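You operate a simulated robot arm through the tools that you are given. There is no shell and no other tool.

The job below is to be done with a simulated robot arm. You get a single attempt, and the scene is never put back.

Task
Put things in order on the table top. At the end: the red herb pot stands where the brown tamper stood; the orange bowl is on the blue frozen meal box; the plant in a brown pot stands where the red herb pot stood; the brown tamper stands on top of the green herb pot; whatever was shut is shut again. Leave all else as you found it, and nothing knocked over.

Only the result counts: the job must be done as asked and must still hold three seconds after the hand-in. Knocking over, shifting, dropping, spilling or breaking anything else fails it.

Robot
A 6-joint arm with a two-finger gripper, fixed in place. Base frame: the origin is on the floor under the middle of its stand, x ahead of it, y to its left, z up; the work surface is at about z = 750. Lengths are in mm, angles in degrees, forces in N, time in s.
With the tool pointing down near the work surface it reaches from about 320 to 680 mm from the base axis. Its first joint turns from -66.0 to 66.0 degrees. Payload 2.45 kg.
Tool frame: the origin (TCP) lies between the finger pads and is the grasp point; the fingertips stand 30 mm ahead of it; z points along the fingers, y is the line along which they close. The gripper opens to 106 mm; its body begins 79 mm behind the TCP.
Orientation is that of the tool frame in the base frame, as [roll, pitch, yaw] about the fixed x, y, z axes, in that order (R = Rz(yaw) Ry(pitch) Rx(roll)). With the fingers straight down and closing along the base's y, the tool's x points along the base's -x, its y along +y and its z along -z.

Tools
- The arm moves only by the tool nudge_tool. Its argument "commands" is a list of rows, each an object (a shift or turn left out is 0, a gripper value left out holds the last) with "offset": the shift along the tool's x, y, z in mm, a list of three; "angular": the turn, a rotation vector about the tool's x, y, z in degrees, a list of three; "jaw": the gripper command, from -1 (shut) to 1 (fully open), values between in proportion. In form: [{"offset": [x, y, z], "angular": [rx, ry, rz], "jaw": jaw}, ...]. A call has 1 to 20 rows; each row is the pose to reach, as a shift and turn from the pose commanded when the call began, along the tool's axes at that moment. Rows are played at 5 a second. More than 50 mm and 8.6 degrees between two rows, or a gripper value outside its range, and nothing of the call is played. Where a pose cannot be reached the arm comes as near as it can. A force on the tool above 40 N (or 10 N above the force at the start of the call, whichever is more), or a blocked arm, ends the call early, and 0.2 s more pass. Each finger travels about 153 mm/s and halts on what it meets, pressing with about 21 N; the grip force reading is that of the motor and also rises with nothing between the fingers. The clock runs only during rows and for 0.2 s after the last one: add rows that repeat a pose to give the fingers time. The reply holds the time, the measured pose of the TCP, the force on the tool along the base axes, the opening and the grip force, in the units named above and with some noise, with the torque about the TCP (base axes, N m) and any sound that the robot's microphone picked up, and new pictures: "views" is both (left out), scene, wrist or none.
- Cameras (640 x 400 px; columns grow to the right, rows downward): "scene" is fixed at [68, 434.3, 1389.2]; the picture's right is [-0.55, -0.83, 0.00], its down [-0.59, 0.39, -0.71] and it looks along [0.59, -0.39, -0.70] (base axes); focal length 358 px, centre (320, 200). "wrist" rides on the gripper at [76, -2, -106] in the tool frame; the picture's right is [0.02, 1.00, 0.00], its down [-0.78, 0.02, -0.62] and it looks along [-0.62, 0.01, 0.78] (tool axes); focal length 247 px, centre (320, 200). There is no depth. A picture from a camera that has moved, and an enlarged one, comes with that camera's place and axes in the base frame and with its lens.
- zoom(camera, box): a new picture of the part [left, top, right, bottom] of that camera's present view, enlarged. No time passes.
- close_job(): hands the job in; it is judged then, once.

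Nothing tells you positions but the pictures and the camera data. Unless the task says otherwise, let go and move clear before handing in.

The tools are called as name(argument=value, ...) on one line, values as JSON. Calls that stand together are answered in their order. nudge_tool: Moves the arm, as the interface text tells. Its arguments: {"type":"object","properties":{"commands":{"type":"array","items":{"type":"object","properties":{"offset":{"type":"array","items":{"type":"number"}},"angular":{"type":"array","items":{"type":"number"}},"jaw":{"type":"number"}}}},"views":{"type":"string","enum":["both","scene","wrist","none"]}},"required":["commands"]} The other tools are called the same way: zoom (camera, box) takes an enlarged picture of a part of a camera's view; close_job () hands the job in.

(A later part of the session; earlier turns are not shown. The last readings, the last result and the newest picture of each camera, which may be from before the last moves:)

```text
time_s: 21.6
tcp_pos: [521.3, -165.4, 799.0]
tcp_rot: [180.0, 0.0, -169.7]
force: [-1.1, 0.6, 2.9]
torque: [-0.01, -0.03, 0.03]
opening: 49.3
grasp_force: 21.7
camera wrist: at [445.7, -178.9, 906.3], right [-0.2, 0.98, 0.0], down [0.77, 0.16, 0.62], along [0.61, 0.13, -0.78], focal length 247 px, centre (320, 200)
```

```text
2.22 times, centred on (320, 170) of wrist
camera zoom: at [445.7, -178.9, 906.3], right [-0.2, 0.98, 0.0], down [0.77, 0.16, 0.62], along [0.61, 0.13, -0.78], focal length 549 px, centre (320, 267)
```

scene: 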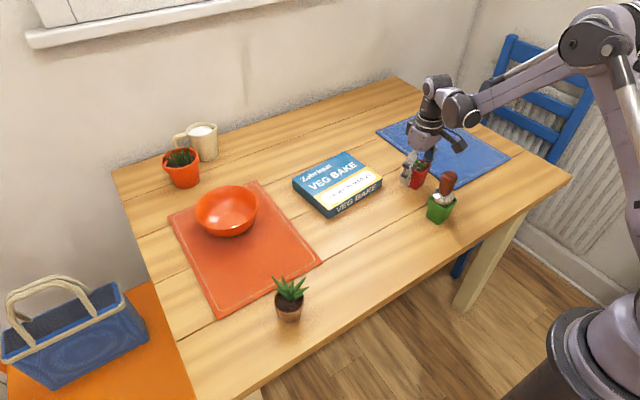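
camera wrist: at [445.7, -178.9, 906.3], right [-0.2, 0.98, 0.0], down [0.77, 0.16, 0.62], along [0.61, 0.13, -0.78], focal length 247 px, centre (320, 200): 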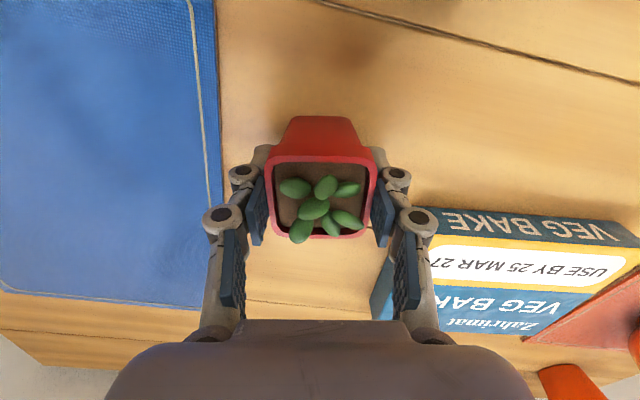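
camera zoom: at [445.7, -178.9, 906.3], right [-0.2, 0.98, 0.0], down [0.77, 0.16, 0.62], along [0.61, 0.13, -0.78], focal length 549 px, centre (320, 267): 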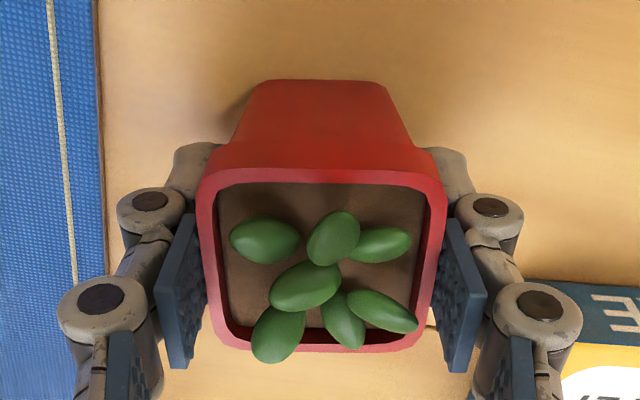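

The red pot is held firmly (opening 49.3 mm). I'll lift it above the tamper's height and carry it to the tamper's old spot, about (398, 55), stopping above the table to check.

nudge_tool(commands=[{"offset": [0, 0, -6], "jaw": -1}, {"offset": [0, 0, -25]}, {"offset": [0, 0, -55]}, {"offset": [0, 0, -90]}, {"offset": [0, 0, -125]}, {"offset": [0, 0, -150]}, {"offset": [4, 12, -160]}, {"offset": [14, 42, -160], "angular": [0, 0, 2]}, {"offset": [26, 77, -160], "angular": [0, 0, 4]}, {"offset": [38, 112, -160], "angular": [0, 0, 6]}, {"offset": [50, 147, -160], "angular": [0, 0, 8]}, {"offset": [61, 182, -160], "angular": [0, 0, 10]}, {"offset": [71, 212, -160], "angular": [0, 0, 10.3]}, {"offset": [78, 232, -160], "angular": [0, 0, 10.3]}, {"offset": [80, 238.7, -155], "angular": [0, 0, 10.3]}, {"offset": [80, 238.7, -130], "angular": [0, 0, 10.3]}, {"offset": [80, 238.7, -105], "angular": [0, 0, 10.3]}, {"offset": [80, 238.7, -100], "angular": [0, 0, 10.3]}, {"offset": [80, 238.7, -100], "angular": [0, 0, 10.3]}], views="both")

zoom(camera="wrist", box=[220, 80, 420, 280])

zoom(camera="scene", box=[340, 150, 480, 270])

```text
time_s: 25.6
tcp_pos: [399.1, 54.9, 898.0]
tcp_rot: [180.0, 0.0, 180.0]
force: [-0.4, 0.0, -1.8]
torque: [0.0, 0.03, -0.01]
opening: 49.8
grasp_force: 20.6
camera wrist: at [321.9, 54.8, 1005.3], right [-0.02, 1.0, 0.0], down [0.78, 0.02, 0.62], along [0.62, 0.01, -0.78], focal length 247 px, centre (320, 200)
```

scene: 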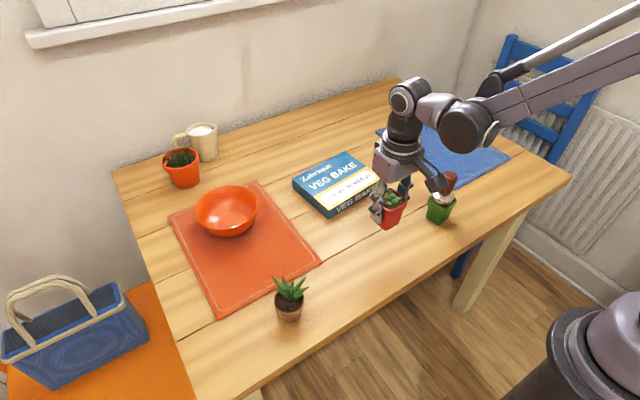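
wrist: 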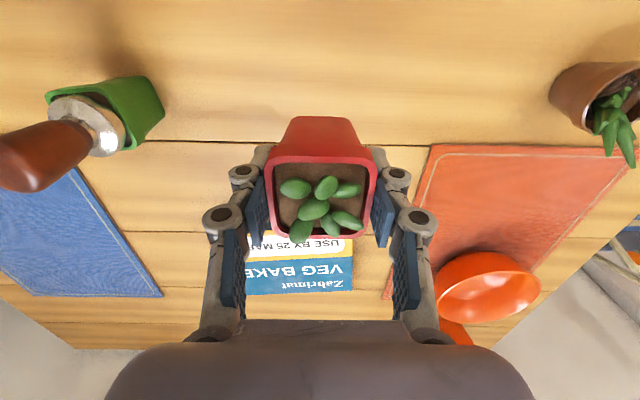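

```text
2.00 times, centred on (320, 180) of wrist
camera zoom: at [321.9, 54.8, 1005.3], right [-0.02, 1.0, 0.0], down [0.78, 0.02, 0.62], along [0.62, 0.01, -0.78], focal length 494 px, centre (320, 240)
```

zoom: 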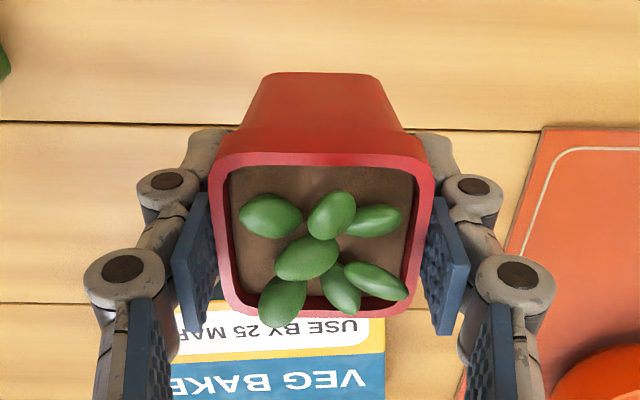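

```text
3.33 times, centred on (410, 210) of scene
camera zoom: at [68.0, 434.3, 1389.2], right [-0.55, -0.83, 0.0], down [-0.59, 0.39, -0.71], along [0.59, -0.39, -0.7], focal length 1192 px, centre (20, 167)
```

zoom: 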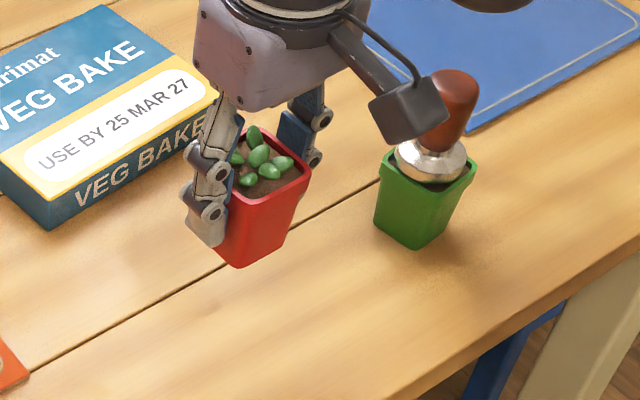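

The pot hangs straight over the tamper's old spot; the plank seam confirms the x position to about 1 mm. I'll lower it close to the table.

nudge_tool(commands=[{"offset": [0, 0, 25], "jaw": -1}, {"offset": [0, 0, 50]}, {"offset": [0, 0, 75]}, {"offset": [0, 0, 90]}, {"offset": [0, 0, 96]}, {"offset": [0, 0, 98.5]}, {"offset": [0, 0, 98.5]}], views="none")

zoom(camera="scene", box=[340, 150, 480, 270])

```text
time_s: 27.2
tcp_pos: [397.6, 54.4, 800.2]
tcp_rot: [-180.0, 0.1, -180.0]
force: [-0.2, 0.2, -2.5]
torque: [0.0, 0.01, 0.02]
opening: 49.5
grasp_force: 20.9
```

```text
3.33 times, centred on (410, 210) of scene
camera zoom: at [68.0, 434.3, 1389.2], right [-0.55, -0.83, 0.0], down [-0.59, 0.39, -0.71], along [0.59, -0.39, -0.7], focal length 1192 px, centre (20, 167)
```

zoom: 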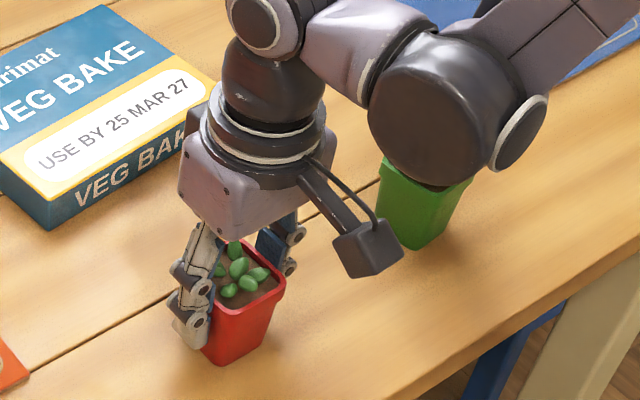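

Still hanging free (-2.5 N is its weight). I lower in small steps until it touches.

nudge_tool(commands=[{"offset": [0, 0, 0.7], "jaw": -1}, {"offset": [0, 0, 1.4]}, {"offset": [0, 0, 1.4]}], views="none")

```text
time_s: 28.0
tcp_pos: [397.5, 54.8, 800.3]
tcp_rot: [-179.9, 0.1, -179.9]
force: [1.2, -0.6, 14.1]
torque: [-0.05, -0.05, 0.01]
opening: 49.8
grasp_force: 20.9
```

Contact with the table (14 N). I ease off slightly, open and rise straight up.

nudge_tool(commands=[{"offset": [0, 0, -0.5], "jaw": -1}, {"offset": [0, 0, -0.5], "jaw": 0.1}, {"offset": [0, 0, -0.5], "jaw": 0.5}, {"offset": [0, 0, -0.5], "jaw": 0.5}, {"offset": [0, 0, -15], "jaw": 0.5}, {"offset": [0, 0, -45]}, {"offset": [0, 0, -85]}, {"offset": [0, 0, -115]}, {"offset": [0, 0, -130]}, {"offset": [0, 0, -130]}], views="both")

zoom(camera="wrist", box=[260, 60, 380, 180])

zoom(camera="scene", box=[340, 150, 480, 270])

```text
time_s: 30.2
tcp_pos: [397.8, 55.3, 929.5]
tcp_rot: [180.0, 0.0, -179.9]
force: [0.0, 0.7, -0.5]
torque: [-0.03, 0.03, 0.0]
opening: 79.7
grasp_force: 0.1
camera wrist: at [321.1, 54.6, 1036.0], right [-0.02, 1.0, 0.0], down [0.78, 0.02, 0.62], along [0.62, 0.01, -0.78], focal length 247 px, centre (320, 200)
```

scene: 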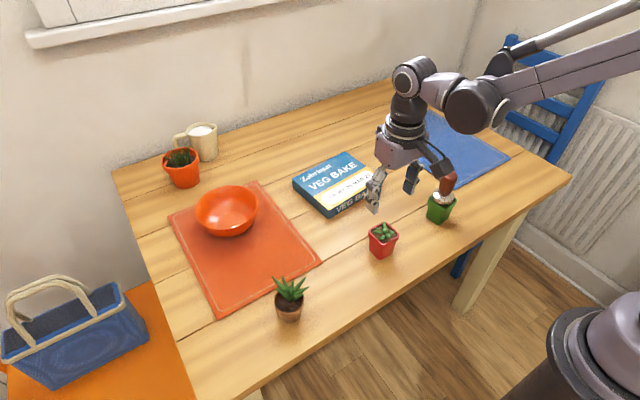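
wrist: 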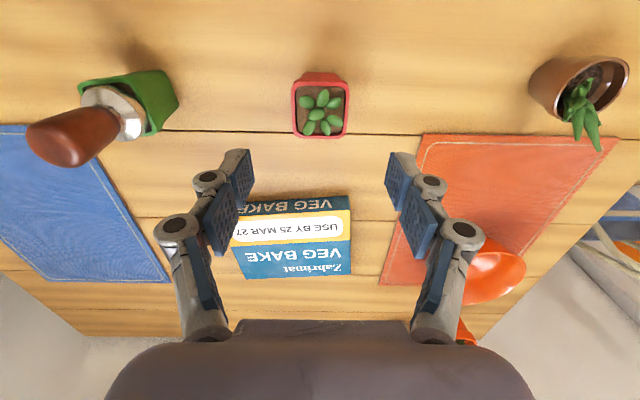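

```text
3.33 times, centred on (320, 120) of wrist
camera zoom: at [321.1, 54.6, 1036.0], right [-0.02, 1.0, 0.0], down [0.78, 0.02, 0.62], along [0.62, 0.01, -0.78], focal length 823 px, centre (320, 467)
```

zoom: 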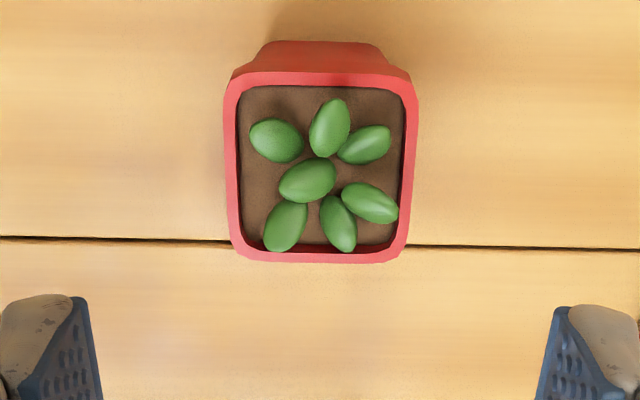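

```text
3.33 times, centred on (410, 210) of scene
camera zoom: at [68.0, 434.3, 1389.2], right [-0.55, -0.83, 0.0], down [-0.59, 0.39, -0.71], along [0.59, -0.39, -0.7], focal length 1192 px, centre (20, 167)
```

zoom: 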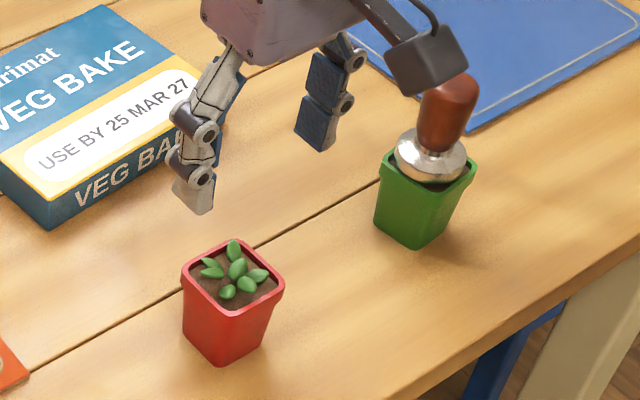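

The red pot stands at the tamper's old spot. I'll compare it with the tamper's earlier picture at the same enlargement.

zoom(camera="scene", box=[340, 180, 480, 270])

zoom(camera="scene", box=[250, 240, 330, 340])

zoom(camera="wrist", box=[510, 30, 640, 180])

```text
4.44 times, centred on (410, 225) of scene
camera zoom: at [68.0, 434.3, 1389.2], right [-0.55, -0.83, 0.0], down [-0.59, 0.39, -0.71], along [0.59, -0.39, -0.7], focal length 1589 px, centre (-80, 89)
```

zoom: 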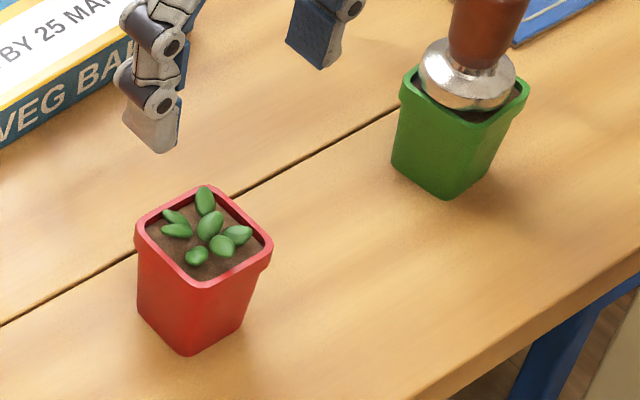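

```text
4.00 times, centred on (290, 290) of scene
camera zoom: at [68.0, 434.3, 1389.2], right [-0.55, -0.83, 0.0], down [-0.59, 0.39, -0.71], along [0.59, -0.39, -0.7], focal length 1430 px, centre (440, -160)
```

zoom: 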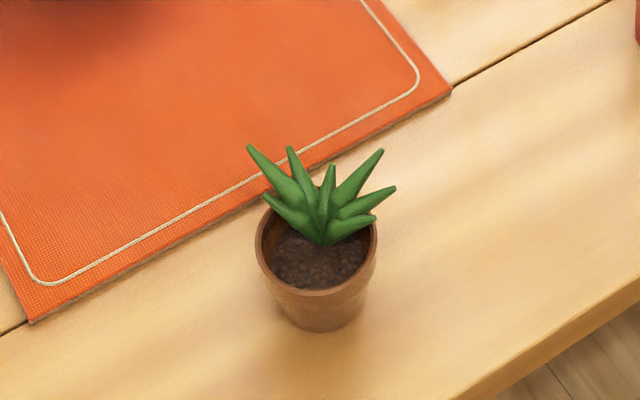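

```text
2.67 times, centred on (575, 105) of wrist
camera zoom: at [321.1, 54.6, 1036.0], right [-0.02, 1.0, 0.0], down [0.78, 0.02, 0.62], along [0.62, 0.01, -0.78], focal length 659 px, centre (-360, 453)
```

zoom: 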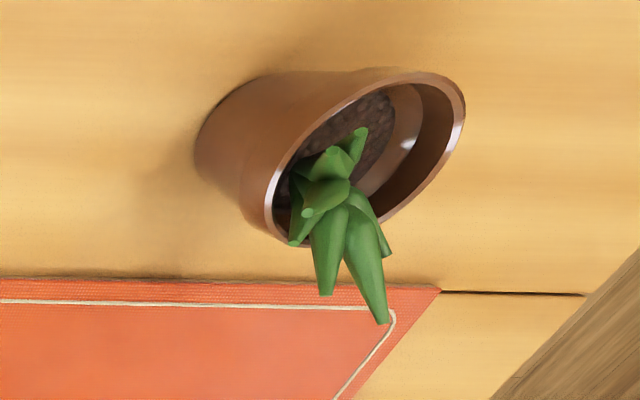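

The red pot is within a few mm of the tamper's old place. Now I'll go over to the plant in the brown pot near (376, 303) and look at it from above.

nudge_tool(commands=[{"offset": [2, 20, 0], "jaw": 0.5}, {"offset": [5, 55, 0], "jaw": 0.7}, {"offset": [8, 95, 0], "jaw": 1}, {"offset": [11, 135, 0]}, {"offset": [13, 175, 0]}, {"offset": [16, 210, 0]}, {"offset": [18, 235, 0]}, {"offset": [18, 245, 0]}, {"offset": [18, 245, 0]}], views="both")

zoom(camera="wrist", box=[250, 40, 410, 200])

```text
time_s: 32.2
tcp_pos: [379.1, 299.9, 929.8]
tcp_rot: [180.0, 0.0, -180.0]
force: [-0.7, 0.6, -0.6]
torque: [0.01, -0.01, 0.01]
opening: 105.8
grasp_force: 0.0
camera wrist: at [303.0, 298.4, 1036.7], right [-0.02, 1.0, 0.0], down [0.78, 0.02, 0.62], along [0.62, 0.01, -0.78], focal length 247 px, centre (320, 200)
```

scene: 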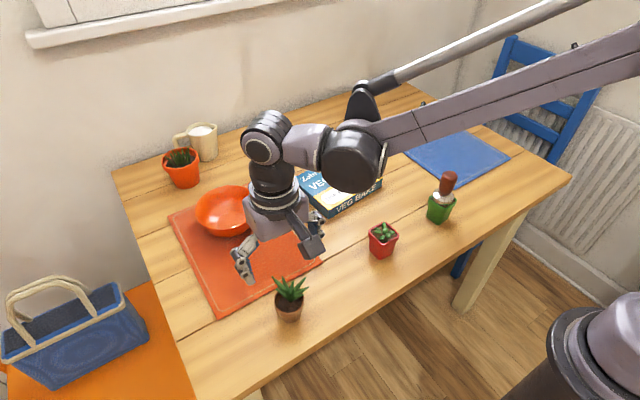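
wrist: 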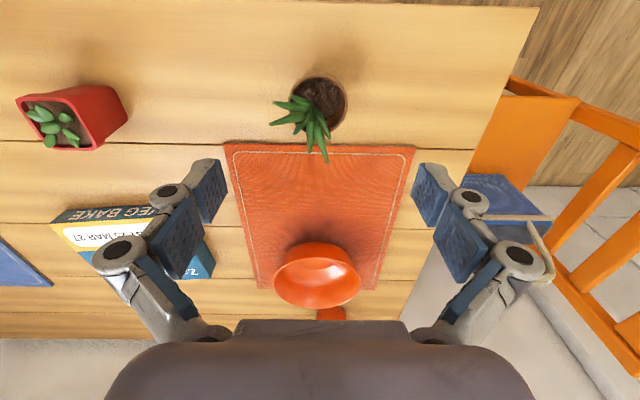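

```text
2.50 times, centred on (330, 120) of wrist
camera zoom: at [303.0, 298.4, 1036.7], right [-0.02, 1.0, 0.0], down [0.78, 0.02, 0.62], along [0.62, 0.01, -0.78], focal length 617 px, centre (295, 400)
```

zoom: 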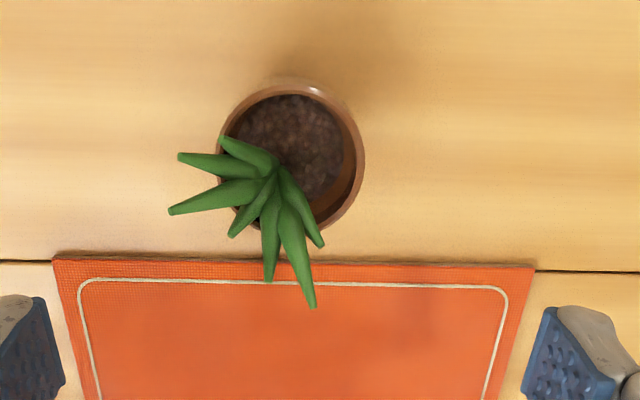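

The plant's leaves lean towards +x and -y, reaching about 45 mm out, while the opposite side is free. I'll turn the tool so the fingers close along a direction about 52° from +x, clear of the leaves, and come down for a closer look.

nudge_tool(commands=[{"offset": [1, -1, 5], "angular": [0, 0, 7.6], "jaw": 1}, {"offset": [2, -2, 12], "angular": [0, 0, 15.2]}, {"offset": [3, -2, 20], "angular": [0, 0, 22.8]}, {"offset": [4, -2, 30], "angular": [0, 0, 30.4]}, {"offset": [4, -2, 40], "angular": [0, 0, 38]}, {"offset": [4, -2, 46], "angular": [0, 0, 38]}, {"offset": [4, -2, 46], "angular": [0, 0, 38]}], views="both")

zoom(camera="wrist", box=[220, 60, 420, 240])

zoom(camera="scene", box=[230, 220, 350, 340])

```text
time_s: 33.8
tcp_pos: [374.9, 297.3, 884.0]
tcp_rot: [180.0, 0.0, 142.0]
force: [0.5, -0.9, 0.1]
torque: [0.02, 0.02, 0.02]
opening: 106.1
grasp_force: 0.0
camera wrist: at [314.3, 345.4, 990.9], right [0.6, 0.8, 0.0], down [0.63, -0.47, 0.62], along [0.5, -0.37, -0.78], focal length 247 px, centre (320, 200)
```

scene: 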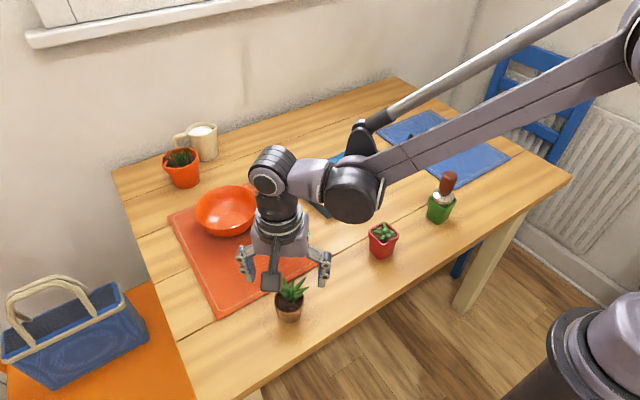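
wrist: 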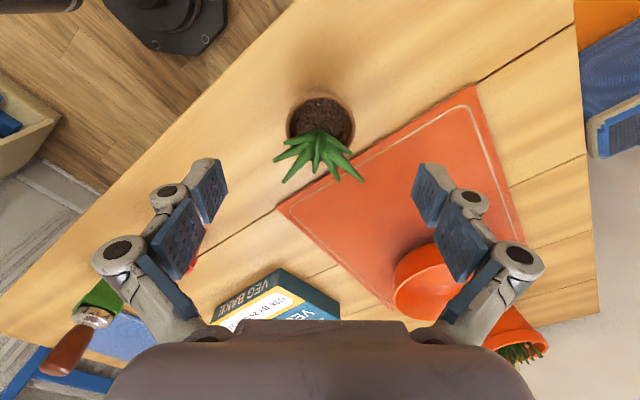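

```text
2.22 times, centred on (320, 150) of wrist
camera zoom: at [314.3, 345.4, 990.9], right [0.6, 0.8, 0.0], down [0.63, -0.47, 0.62], along [0.5, -0.37, -0.78], focal length 549 px, centre (320, 311)
```

zoom: 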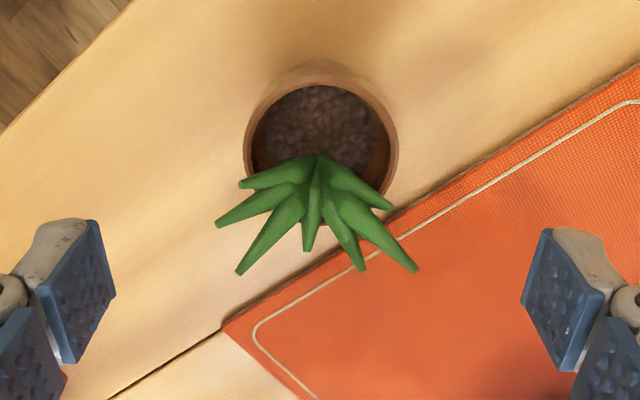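

```text
3.33 times, centred on (290, 280) of scene
camera zoom: at [68.0, 434.3, 1389.2], right [-0.55, -0.83, 0.0], down [-0.59, 0.39, -0.71], along [0.59, -0.39, -0.7], focal length 1192 px, centre (420, -67)
```

zoom: 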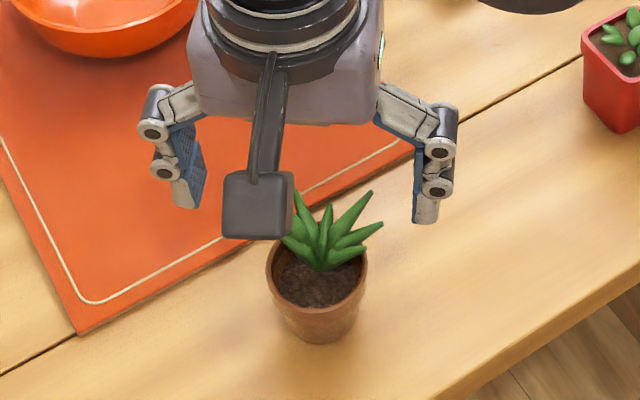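

The pot is centred between the fingers and the leaves fan out forward, away from the closing line. I'll back off 4 mm from the leaves and descend to rim height.

nudge_tool(commands=[{"offset": [4, -0.8, 20], "jaw": 1}, {"offset": [4, -0.8, 40]}, {"offset": [4, -0.8, 60]}, {"offset": [4, -0.8, 80]}, {"offset": [4, -0.8, 92]}, {"offset": [4, -0.8, 98]}, {"offset": [4, -0.8, 98]}], views="both")

zoom(camera="wrist", box=[200, 80, 440, 320])

zoom(camera="scene", box=[230, 220, 350, 340])

```text
time_s: 35.4
tcp_pos: [373.9, 301.0, 785.1]
tcp_rot: [-180.0, 0.0, 142.1]
force: [0.1, 1.4, 0.0]
torque: [0.02, 0.01, 0.0]
opening: 105.9
grasp_force: 0.1
camera wrist: at [311.6, 348.0, 892.2], right [0.6, 0.8, 0.0], down [0.63, -0.47, 0.62], along [0.5, -0.37, -0.78], focal length 247 px, centre (320, 200)
```

scene: 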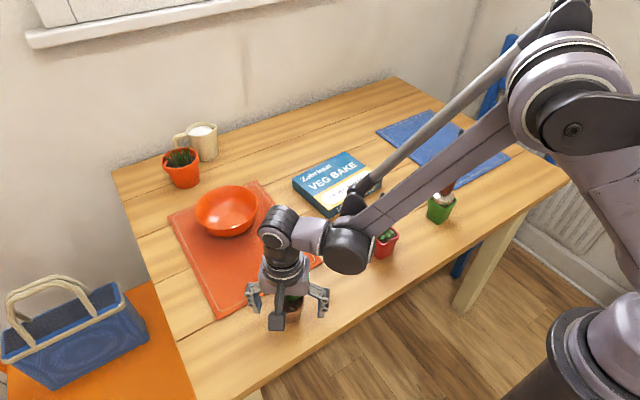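
wrist: 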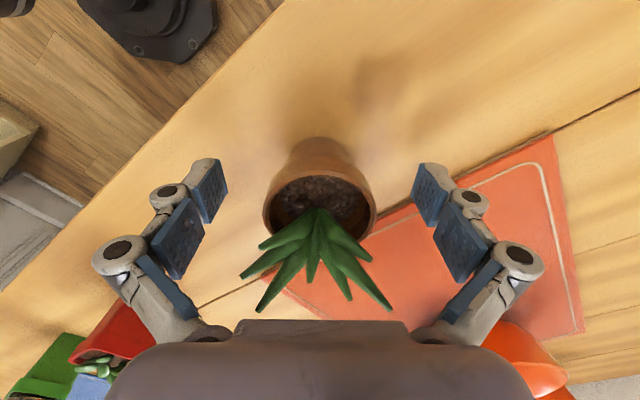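

```text
1.67 times, centred on (320, 200) of wrist
camera zoom: at [311.6, 348.0, 892.2], right [0.6, 0.8, 0.0], down [0.63, -0.47, 0.62], along [0.5, -0.37, -0.78], focal length 412 px, centre (320, 200)
```

zoom: 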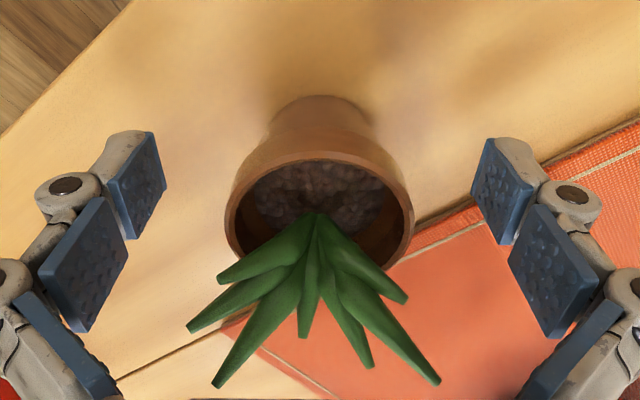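

```text
3.33 times, centred on (290, 280) of scene
camera zoom: at [68.0, 434.3, 1389.2], right [-0.55, -0.83, 0.0], down [-0.59, 0.39, -0.71], along [0.59, -0.39, -0.7], focal length 1192 px, centre (420, -67)
```

zoom: 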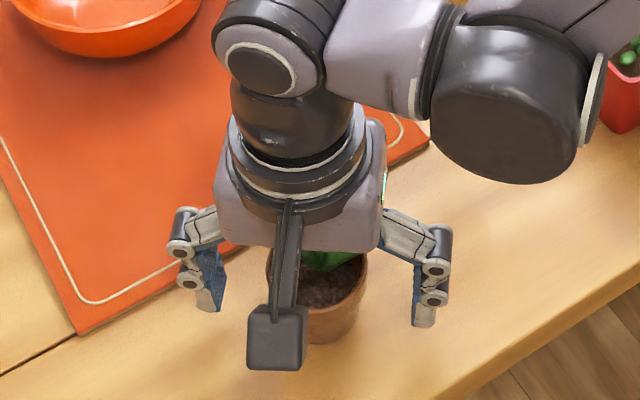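

The leaves lie at least 10 mm ahead of where the pads will close. Closing on the brown pot's rim.

nudge_tool(commands=[{"offset": [0, 0, 0], "jaw": 0.4}, {"offset": [0, 0, 0], "jaw": 0.1}, {"offset": [0, 0, 0], "jaw": -1}, {"offset": [0, 0, 0], "jaw": -1}], views="wrist")

zoom(camera="wrist", box=[200, 80, 440, 320])

```text
time_s: 36.4
tcp_pos: [372.6, 301.3, 785.2]
tcp_rot: [-180.0, 0.0, 142.1]
force: [-0.2, 0.5, 3.6]
torque: [0.01, -0.05, 0.02]
opening: 52.5
grasp_force: 21.1
camera wrist: at [311.5, 347.9, 892.5], right [0.6, 0.8, 0.0], down [0.63, -0.47, 0.62], along [0.5, -0.37, -0.78], focal length 247 px, centre (320, 200)
```

wrist: 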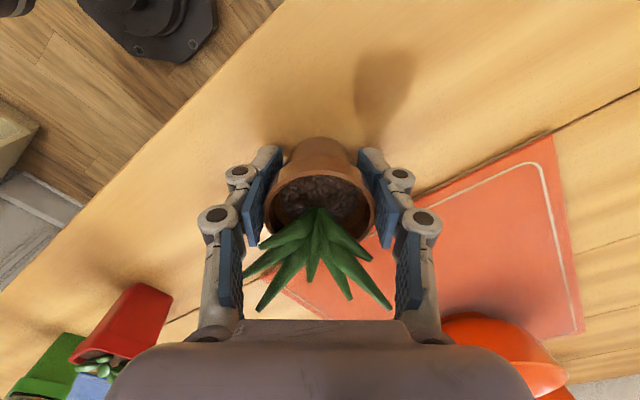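

```text
1.67 times, centred on (320, 200) of wrist
camera zoom: at [311.5, 347.9, 892.5], right [0.6, 0.8, 0.0], down [0.63, -0.47, 0.62], along [0.5, -0.37, -0.78], focal length 412 px, centre (320, 200)
```

zoom: 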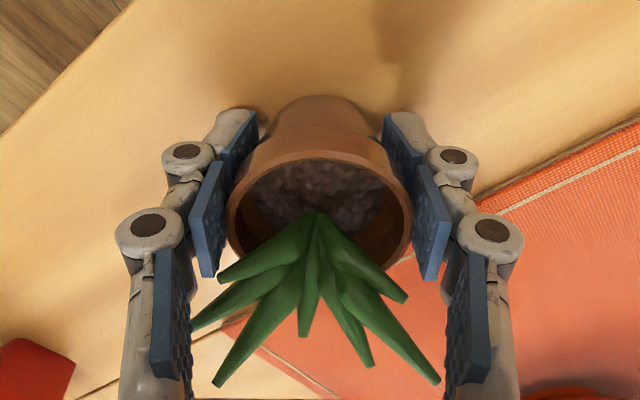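

The brown pot is held (opening 52.5 mm). I'll lift it straight up and check that it hangs level.

nudge_tool(commands=[{"offset": [0, 0, -5], "jaw": -1}, {"offset": [0, 0, -20]}, {"offset": [0, 0, -45]}, {"offset": [0, 0, -75]}, {"offset": [0, 0, -110]}, {"offset": [0, 0, -145]}, {"offset": [0, 0, -168]}, {"offset": [0, 0, -175]}, {"offset": [0, 0, -175]}], views="both")

zoom(camera="wrist", box=[200, 80, 440, 320])

zoom(camera="scene", box=[210, 150, 350, 290])

```text
time_s: 38.4
tcp_pos: [374.7, 299.5, 961.0]
tcp_rot: [-180.0, 0.0, 142.1]
force: [0.4, -0.2, -2.1]
torque: [0.06, -0.01, -0.02]
opening: 52.5
grasp_force: 21.0
camera wrist: at [313.0, 346.6, 1067.8], right [0.6, 0.8, 0.0], down [0.63, -0.47, 0.62], along [0.5, -0.37, -0.78], focal length 247 px, centre (320, 200)
```

scene: 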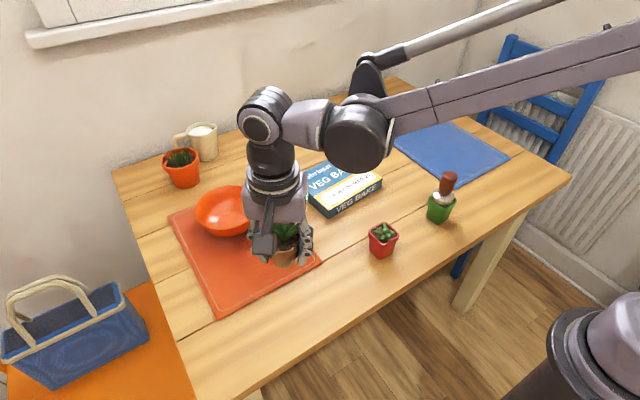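
wrist: 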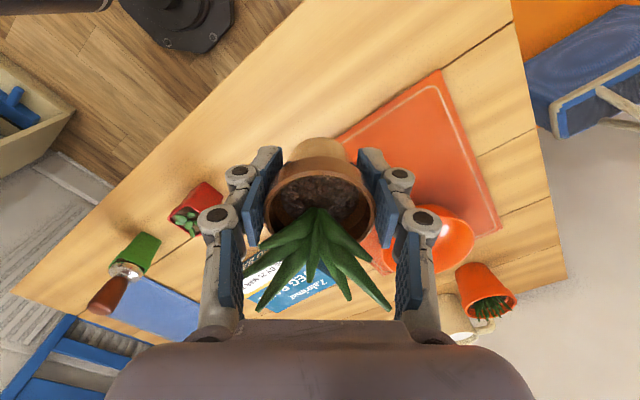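

```text
1.67 times, centred on (320, 200) of wrist
camera zoom: at [313.0, 346.6, 1067.8], right [0.6, 0.8, 0.0], down [0.63, -0.47, 0.62], along [0.5, -0.37, -0.78], focal length 412 px, centre (320, 200)
```

zoom: 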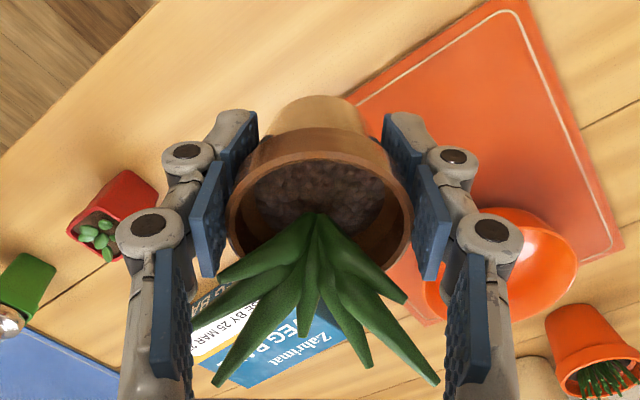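

```text
2.86 times, centred on (280, 220) of scene
camera zoom: at [68.0, 434.3, 1389.2], right [-0.55, -0.83, 0.0], down [-0.59, 0.39, -0.71], along [0.59, -0.39, -0.7], focal length 1021 px, centre (434, 143)
```

zoom: 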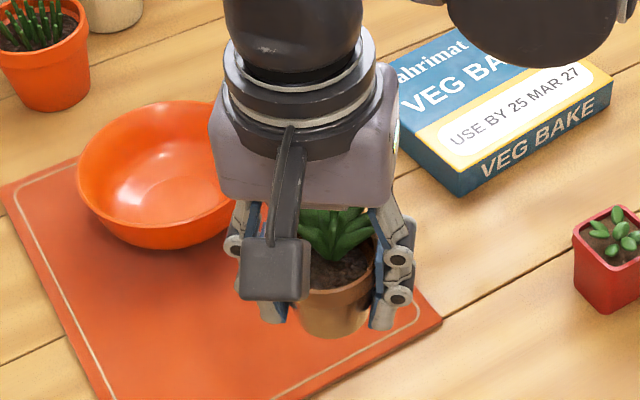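

The plant hangs level and clear. I'll carry it over at this height to the red pot's old place, turning the tool to the same yaw used there.

nudge_tool(commands=[{"offset": [-12, -8.4, 0], "angular": [0, 0, -1.4], "jaw": -1}, {"offset": [-35.9, -25.2, 0], "angular": [0, 0, -4.3]}, {"offset": [-63.8, -44.9, 0], "angular": [0, 0, -7.7]}, {"offset": [-93.6, -65.9, 0], "angular": [0, 0, -11.4]}, {"offset": [-123.5, -86.9, 0], "angular": [0, 0, -15]}, {"offset": [-153.4, -108, 0], "angular": [0, 0, -18.6]}, {"offset": [-183.3, -129, 0], "angular": [0, 0, -22.2]}, {"offset": [-213.2, -150, 0], "angular": [0, 0, -25.8]}, {"offset": [-243.1, -171, 0], "angular": [0, 0, -29.5]}, {"offset": [-273, -192.1, 0], "angular": [0, 0, -33.1]}, {"offset": [-302.9, -213.1, 0], "angular": [0, 0, -36.7]}, {"offset": [-330.8, -232.7, 0], "angular": [0, 0, -40.1]}, {"offset": [-354.7, -249.6, 0], "angular": [0, 0, -43]}, {"offset": [-376.6, -265, 0], "angular": [0, 0, -45.6]}, {"offset": [-390.5, -274.8, 0], "angular": [0, 0, -47.3]}, {"offset": [-398.5, -280.4, 0], "angular": [0, 0, -48.3]}, {"offset": [-398.5, -280.4, 0], "angular": [0, 0, -48.3]}], views="both")

zoom(camera="wrist", box=[200, 80, 440, 320])

zoom(camera="scene", box=[350, 90, 490, 230])

```text
time_s: 42.0
tcp_pos: [513.9, -165.8, 960.6]
tcp_rot: [-180.0, -0.1, -169.5]
force: [0.6, -0.2, -0.4]
torque: [-0.02, 0.03, -0.01]
opening: 52.2
grasp_force: 21.5
camera wrist: at [439.7, -179.7, 1067.7], right [-0.2, 0.98, 0.0], down [0.77, 0.16, 0.62], along [0.61, 0.13, -0.78], focal length 247 px, centre (320, 200)
```

scene: 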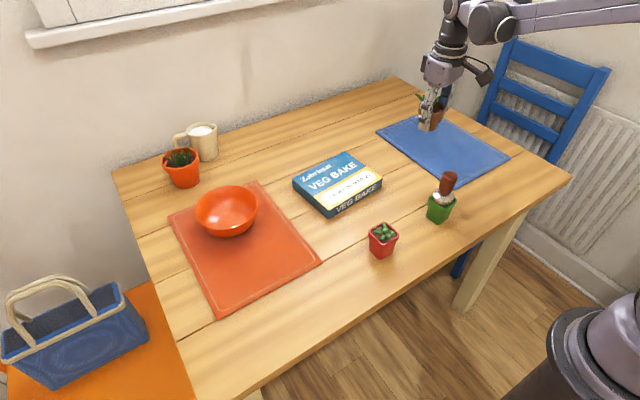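
wrist: 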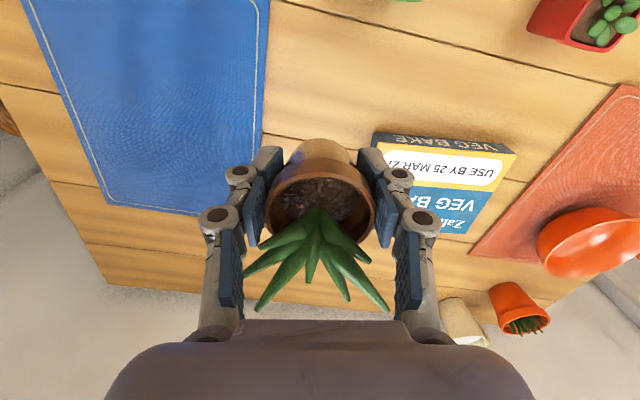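

```text
1.67 times, centred on (320, 200) of wrist
camera zoom: at [439.7, -179.7, 1067.7], right [-0.2, 0.98, 0.0], down [0.77, 0.16, 0.62], along [0.61, 0.13, -0.78], focal length 412 px, centre (320, 200)
```

zoom: 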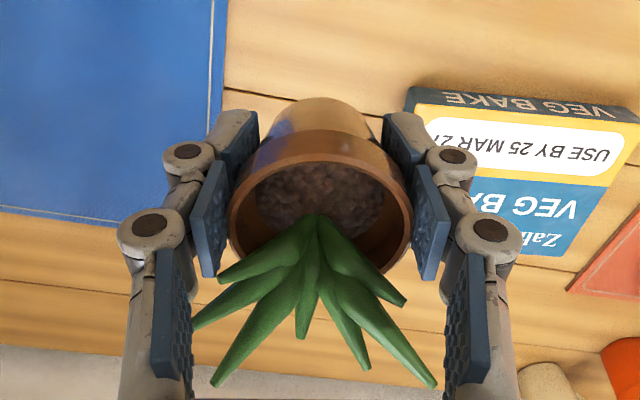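

```text
2.86 times, centred on (420, 160) of scene
camera zoom: at [68.0, 434.2, 1389.2], right [-0.55, -0.83, 0.0], down [-0.59, 0.39, -0.71], along [0.59, -0.39, -0.7], focal length 1021 px, centre (34, 314)
```

zoom: 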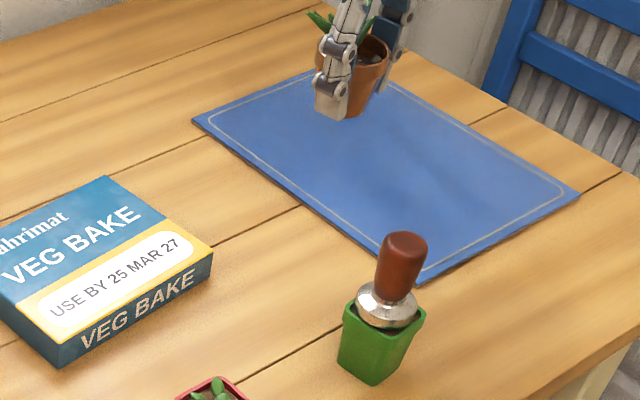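

The plant is over the target and clear of everything. I'll lower it to just above the table.

nudge_tool(commands=[{"offset": [0, 0, 15], "jaw": -1}, {"offset": [0, 0, 40]}, {"offset": [0, 0, 70]}, {"offset": [0, 0, 100]}, {"offset": [0, 0, 130]}, {"offset": [0, 0, 152]}, {"offset": [0, 0, 165]}, {"offset": [0, 0, 171]}, {"offset": [0, 0, 171]}], views="both")

zoom(camera="scene", box=[370, 110, 480, 230])

```text
time_s: 44.0
tcp_pos: [513.1, -165.7, 789.0]
tcp_rot: [180.0, 0.1, -169.5]
force: [-0.3, -0.3, -1.7]
torque: [-0.01, 0.0, 0.02]
opening: 52.0
grasp_force: 20.9
camera wrist: at [438.1, -179.4, 895.8], right [-0.2, 0.98, 0.0], down [0.77, 0.16, 0.62], along [0.61, 0.13, -0.78], focal length 247 px, centre (320, 200)
```

scene: 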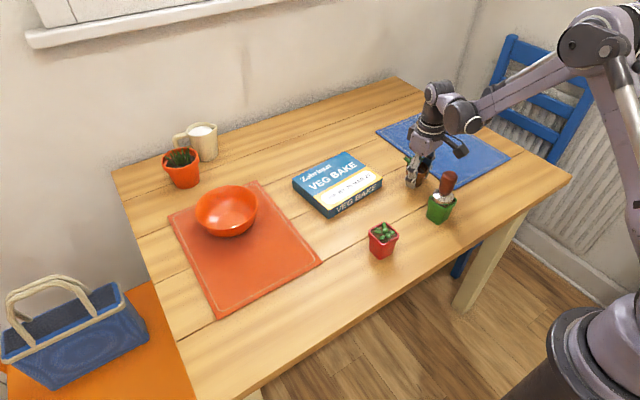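
wrist: 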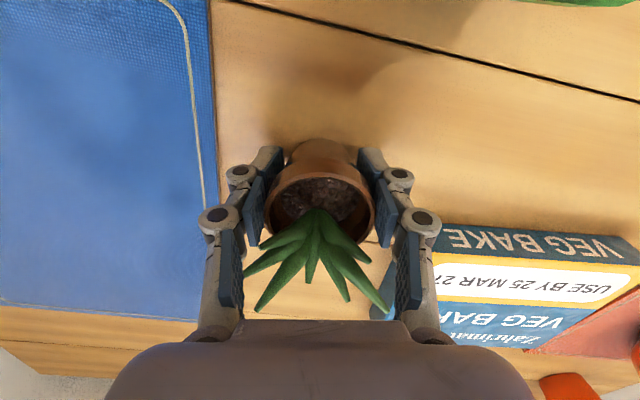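

```text
3.33 times, centred on (425, 170) of scene
camera zoom: at [68.0, 434.2, 1389.2], right [-0.55, -0.83, 0.0], down [-0.59, 0.39, -0.71], along [0.59, -0.39, -0.7], focal length 1192 px, centre (-30, 300)
```

zoom: 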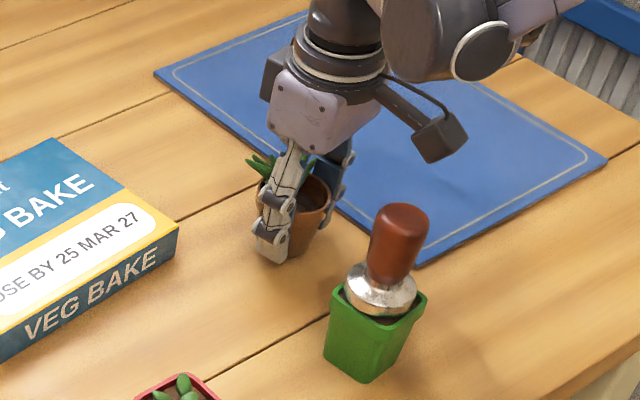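

Position matches the red pot's old place in the picture to about 3 mm. Lowering the last few millimetres by feel.

nudge_tool(commands=[{"offset": [0, 0, 1], "jaw": -1}, {"offset": [0, 0, 2]}, {"offset": [0, 0, 2.8]}, {"offset": [0, 0, 2.8]}], views="none")

```text
time_s: 45.0
tcp_pos: [513.1, -165.9, 786.2]
tcp_rot: [180.0, 0.1, -169.6]
force: [-0.7, 0.1, -1.8]
torque: [0.0, 0.05, -0.03]
opening: 52.3
grasp_force: 20.6
```

nudge_tool(commands=[{"offset": [0, 0, 0.6], "jaw": -1}, {"offset": [0, 0, 1.2]}, {"offset": [0, 0, 1.2]}], views="none")

```text
time_s: 45.8
tcp_pos: [513.5, -165.8, 785.3]
tcp_rot: [180.0, 0.0, -169.5]
force: [-2.2, 0.8, 7.7]
torque: [0.01, -0.14, 0.02]
opening: 52.4
grasp_force: 20.6
```

The pot touches the table. I'll ease off a little, open moderately and rise straight up.

nudge_tool(commands=[{"offset": [0, 0, -0.2], "jaw": -1}, {"offset": [0, 0, -0.2], "jaw": 0.1}, {"offset": [0, 0, -0.2], "jaw": 0.45}, {"offset": [0, 0, -0.2], "jaw": 0.5}, {"offset": [0, 0, -0.2], "jaw": 0.5}], views="wrist")

zoom(camera="wrist", box=[200, 80, 440, 320])

zoom(camera="scene", box=[370, 110, 480, 230])

```text
time_s: 47.0
tcp_pos: [513.5, -167.0, 785.8]
tcp_rot: [-180.0, 0.0, -169.6]
force: [0.4, 0.0, -0.5]
torque: [0.0, 0.01, 0.02]
opening: 79.4
grasp_force: 0.0
camera wrist: at [439.0, -180.9, 892.2], right [-0.2, 0.98, 0.0], down [0.77, 0.16, 0.62], along [0.61, 0.13, -0.78], focal length 247 px, centre (320, 200)
```

wrist: 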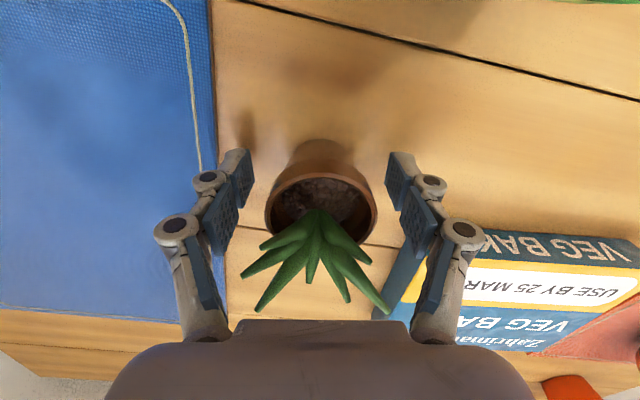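

```text
1.67 times, centred on (320, 200) of wrist
camera zoom: at [439.0, -180.9, 892.2], right [-0.2, 0.98, 0.0], down [0.77, 0.16, 0.62], along [0.61, 0.13, -0.78], focal length 412 px, centre (320, 200)
```

zoom: 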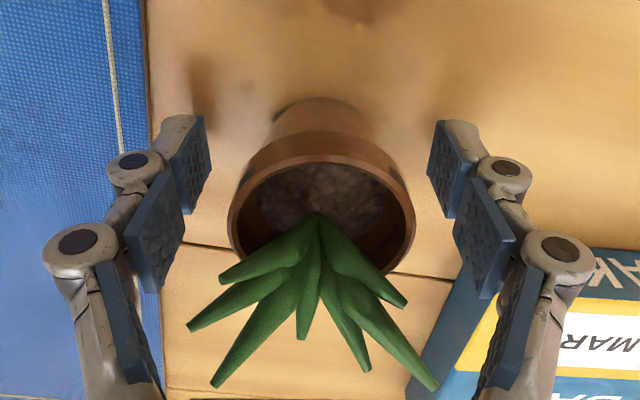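

```text
3.33 times, centred on (425, 170) of scene
camera zoom: at [68.0, 434.3, 1389.2], right [-0.55, -0.83, 0.0], down [-0.59, 0.39, -0.71], along [0.59, -0.39, -0.7], focal length 1192 px, centre (-30, 300)
```

zoom: 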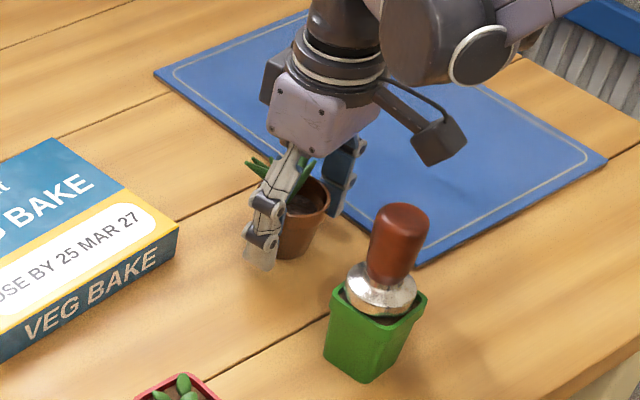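

The plant stands free. Rising straight up, then a comparison view.

nudge_tool(commands=[{"offset": [0, 0, -12], "jaw": 0.5}, {"offset": [0, 0, -35]}, {"offset": [0, 0, -65]}, {"offset": [0, 0, -100]}, {"offset": [0, 0, -140]}, {"offset": [0, 0, -170]}, {"offset": [0, 0, -185]}, {"offset": [0, 0, -185]}], views="both")

zoom(camera="scene", box=[380, 110, 480, 230])

zoom(camera="wrist", box=[240, 60, 400, 220])

```text
time_s: 48.8
tcp_pos: [515.2, -164.7, 971.4]
tcp_rot: [180.0, 0.0, -169.8]
force: [-0.1, -0.5, -0.1]
torque: [0.0, -0.02, 0.02]
opening: 79.6
grasp_force: 0.0
camera wrist: at [441.0, -178.1, 1078.8], right [-0.2, 0.98, 0.0], down [0.77, 0.16, 0.62], along [0.61, 0.13, -0.78], focal length 247 px, centre (320, 200)
```

scene: 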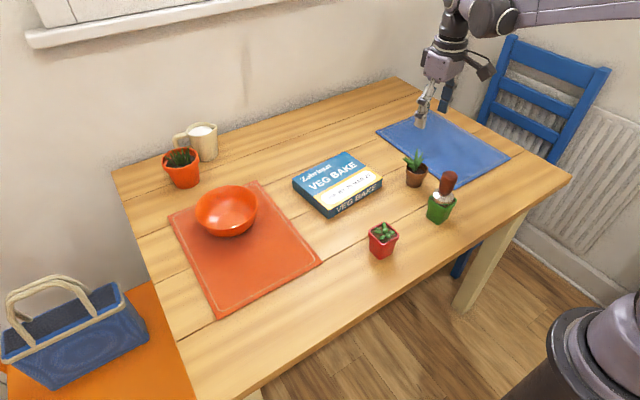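
wrist: 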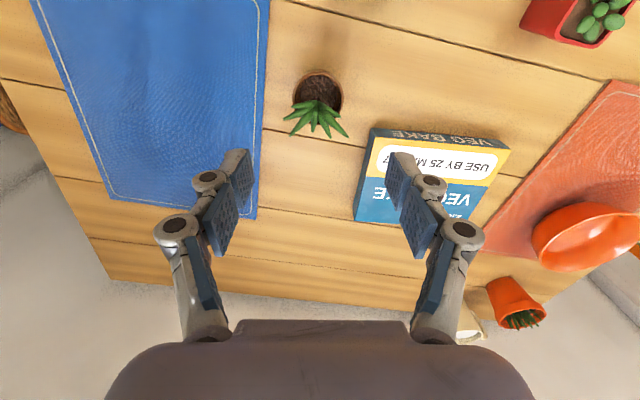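

```text
3.33 times, centred on (430, 170) of scene
camera zoom: at [68.0, 434.3, 1389.2], right [-0.55, -0.83, 0.0], down [-0.59, 0.39, -0.71], along [0.59, -0.39, -0.7], focal length 1192 px, centre (-47, 300)
```

zoom: 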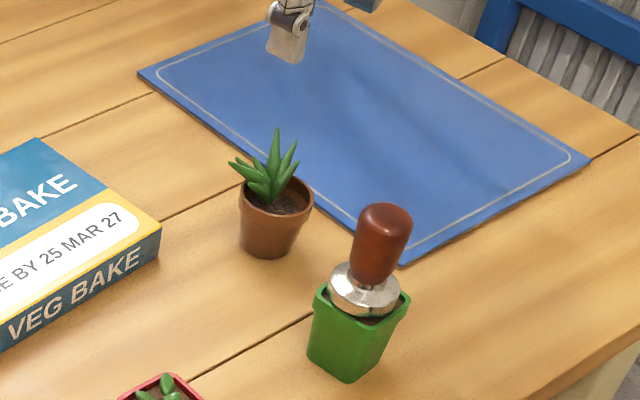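

```text
2.50 times, centred on (320, 140) of wrist
camera zoom: at [441.0, -178.1, 1078.8], right [-0.2, 0.98, 0.0], down [0.77, 0.16, 0.62], along [0.61, 0.13, -0.78], focal length 617 px, centre (320, 350)
```

zoom: 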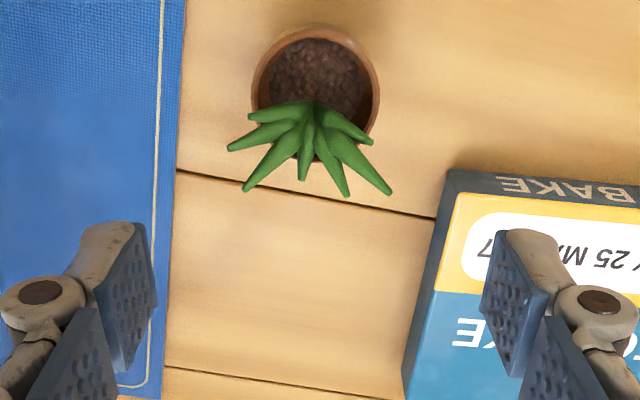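

The plant now stands where the red pot was (within about 3 mm in the picture). Last job: the bowl. I'll move to a viewpoint in front of it to measure its rim and wall slope.

nudge_tool(commands=[{"offset": [-3, 16, 0], "angular": [0, 0, -0.6], "jaw": 0.5}, {"offset": [-9, 45, 0], "angular": [0, 0, -1.6]}, {"offset": [-16, 80, 0], "angular": [0, 0, -2.9]}, {"offset": [-23, 117, 0], "angular": [0, 0, -4.2]}, {"offset": [-30.5, 154, 0], "angular": [0, 0, -5.5]}, {"offset": [-38, 191, 5], "angular": [0, 0, -6.9]}, {"offset": [-45, 228, 10], "angular": [0, 0, -8.2]}, {"offset": [-52.5, 265, 18], "angular": [0, 0, -9.5]}, {"offset": [-60, 302, 25], "angular": [0, 0, -10.8]}, {"offset": [-67, 338, 32], "angular": [0, 0, -12.1]}, {"offset": [-73, 370, 38], "angular": [0, 0, -13.3]}, {"offset": [-77.5, 392, 42], "angular": [0, 0, -14.1]}, {"offset": [-78.9, 398.9, 42], "angular": [0, 0, -14.3]}, {"offset": [-78.9, 398.9, 42], "angular": [0, 0, -14.3]}], views="both")

zoom(camera="scene", box=[140, 100, 340, 260])

```text
time_s: 51.8
tcp_pos: [520.2, 240.2, 928.8]
tcp_rot: [179.9, 0.0, -155.3]
force: [-0.3, 0.1, -0.1]
torque: [0.03, -0.02, -0.01]
opening: 79.4
grasp_force: 0.0
camera wrist: at [452.0, 208.6, 1036.2], right [-0.44, 0.9, 0.0], down [0.7, 0.34, 0.62], along [0.56, 0.27, -0.78], focal length 247 px, centre (320, 200)
```

scene: 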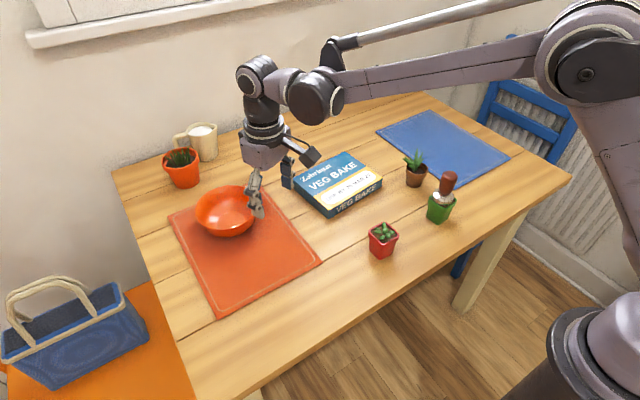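
wrist: 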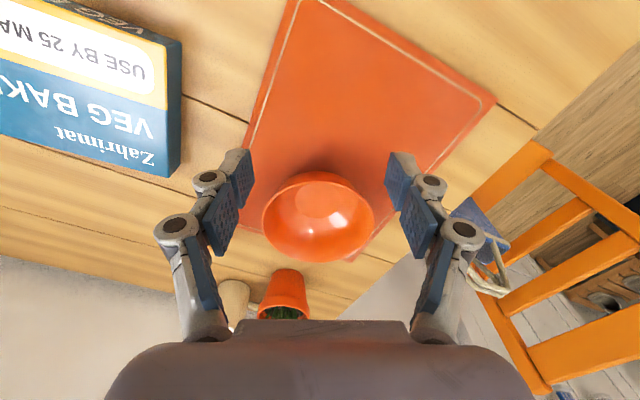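

```text
2.50 times, centred on (240, 180) of scene
camera zoom: at [68.0, 434.3, 1389.2], right [-0.55, -0.83, 0.0], down [-0.59, 0.39, -0.71], along [0.59, -0.39, -0.7], focal length 894 px, centre (520, 250)
```

zoom: 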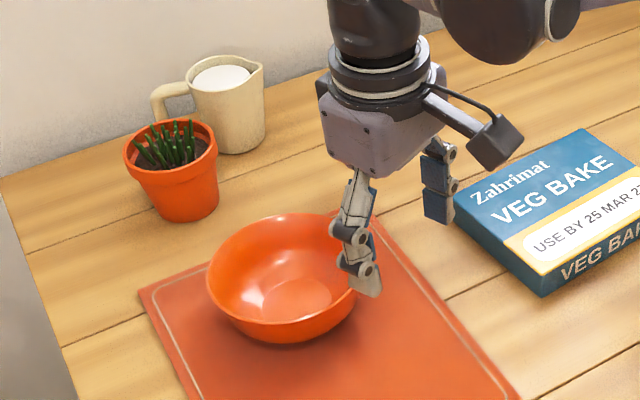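

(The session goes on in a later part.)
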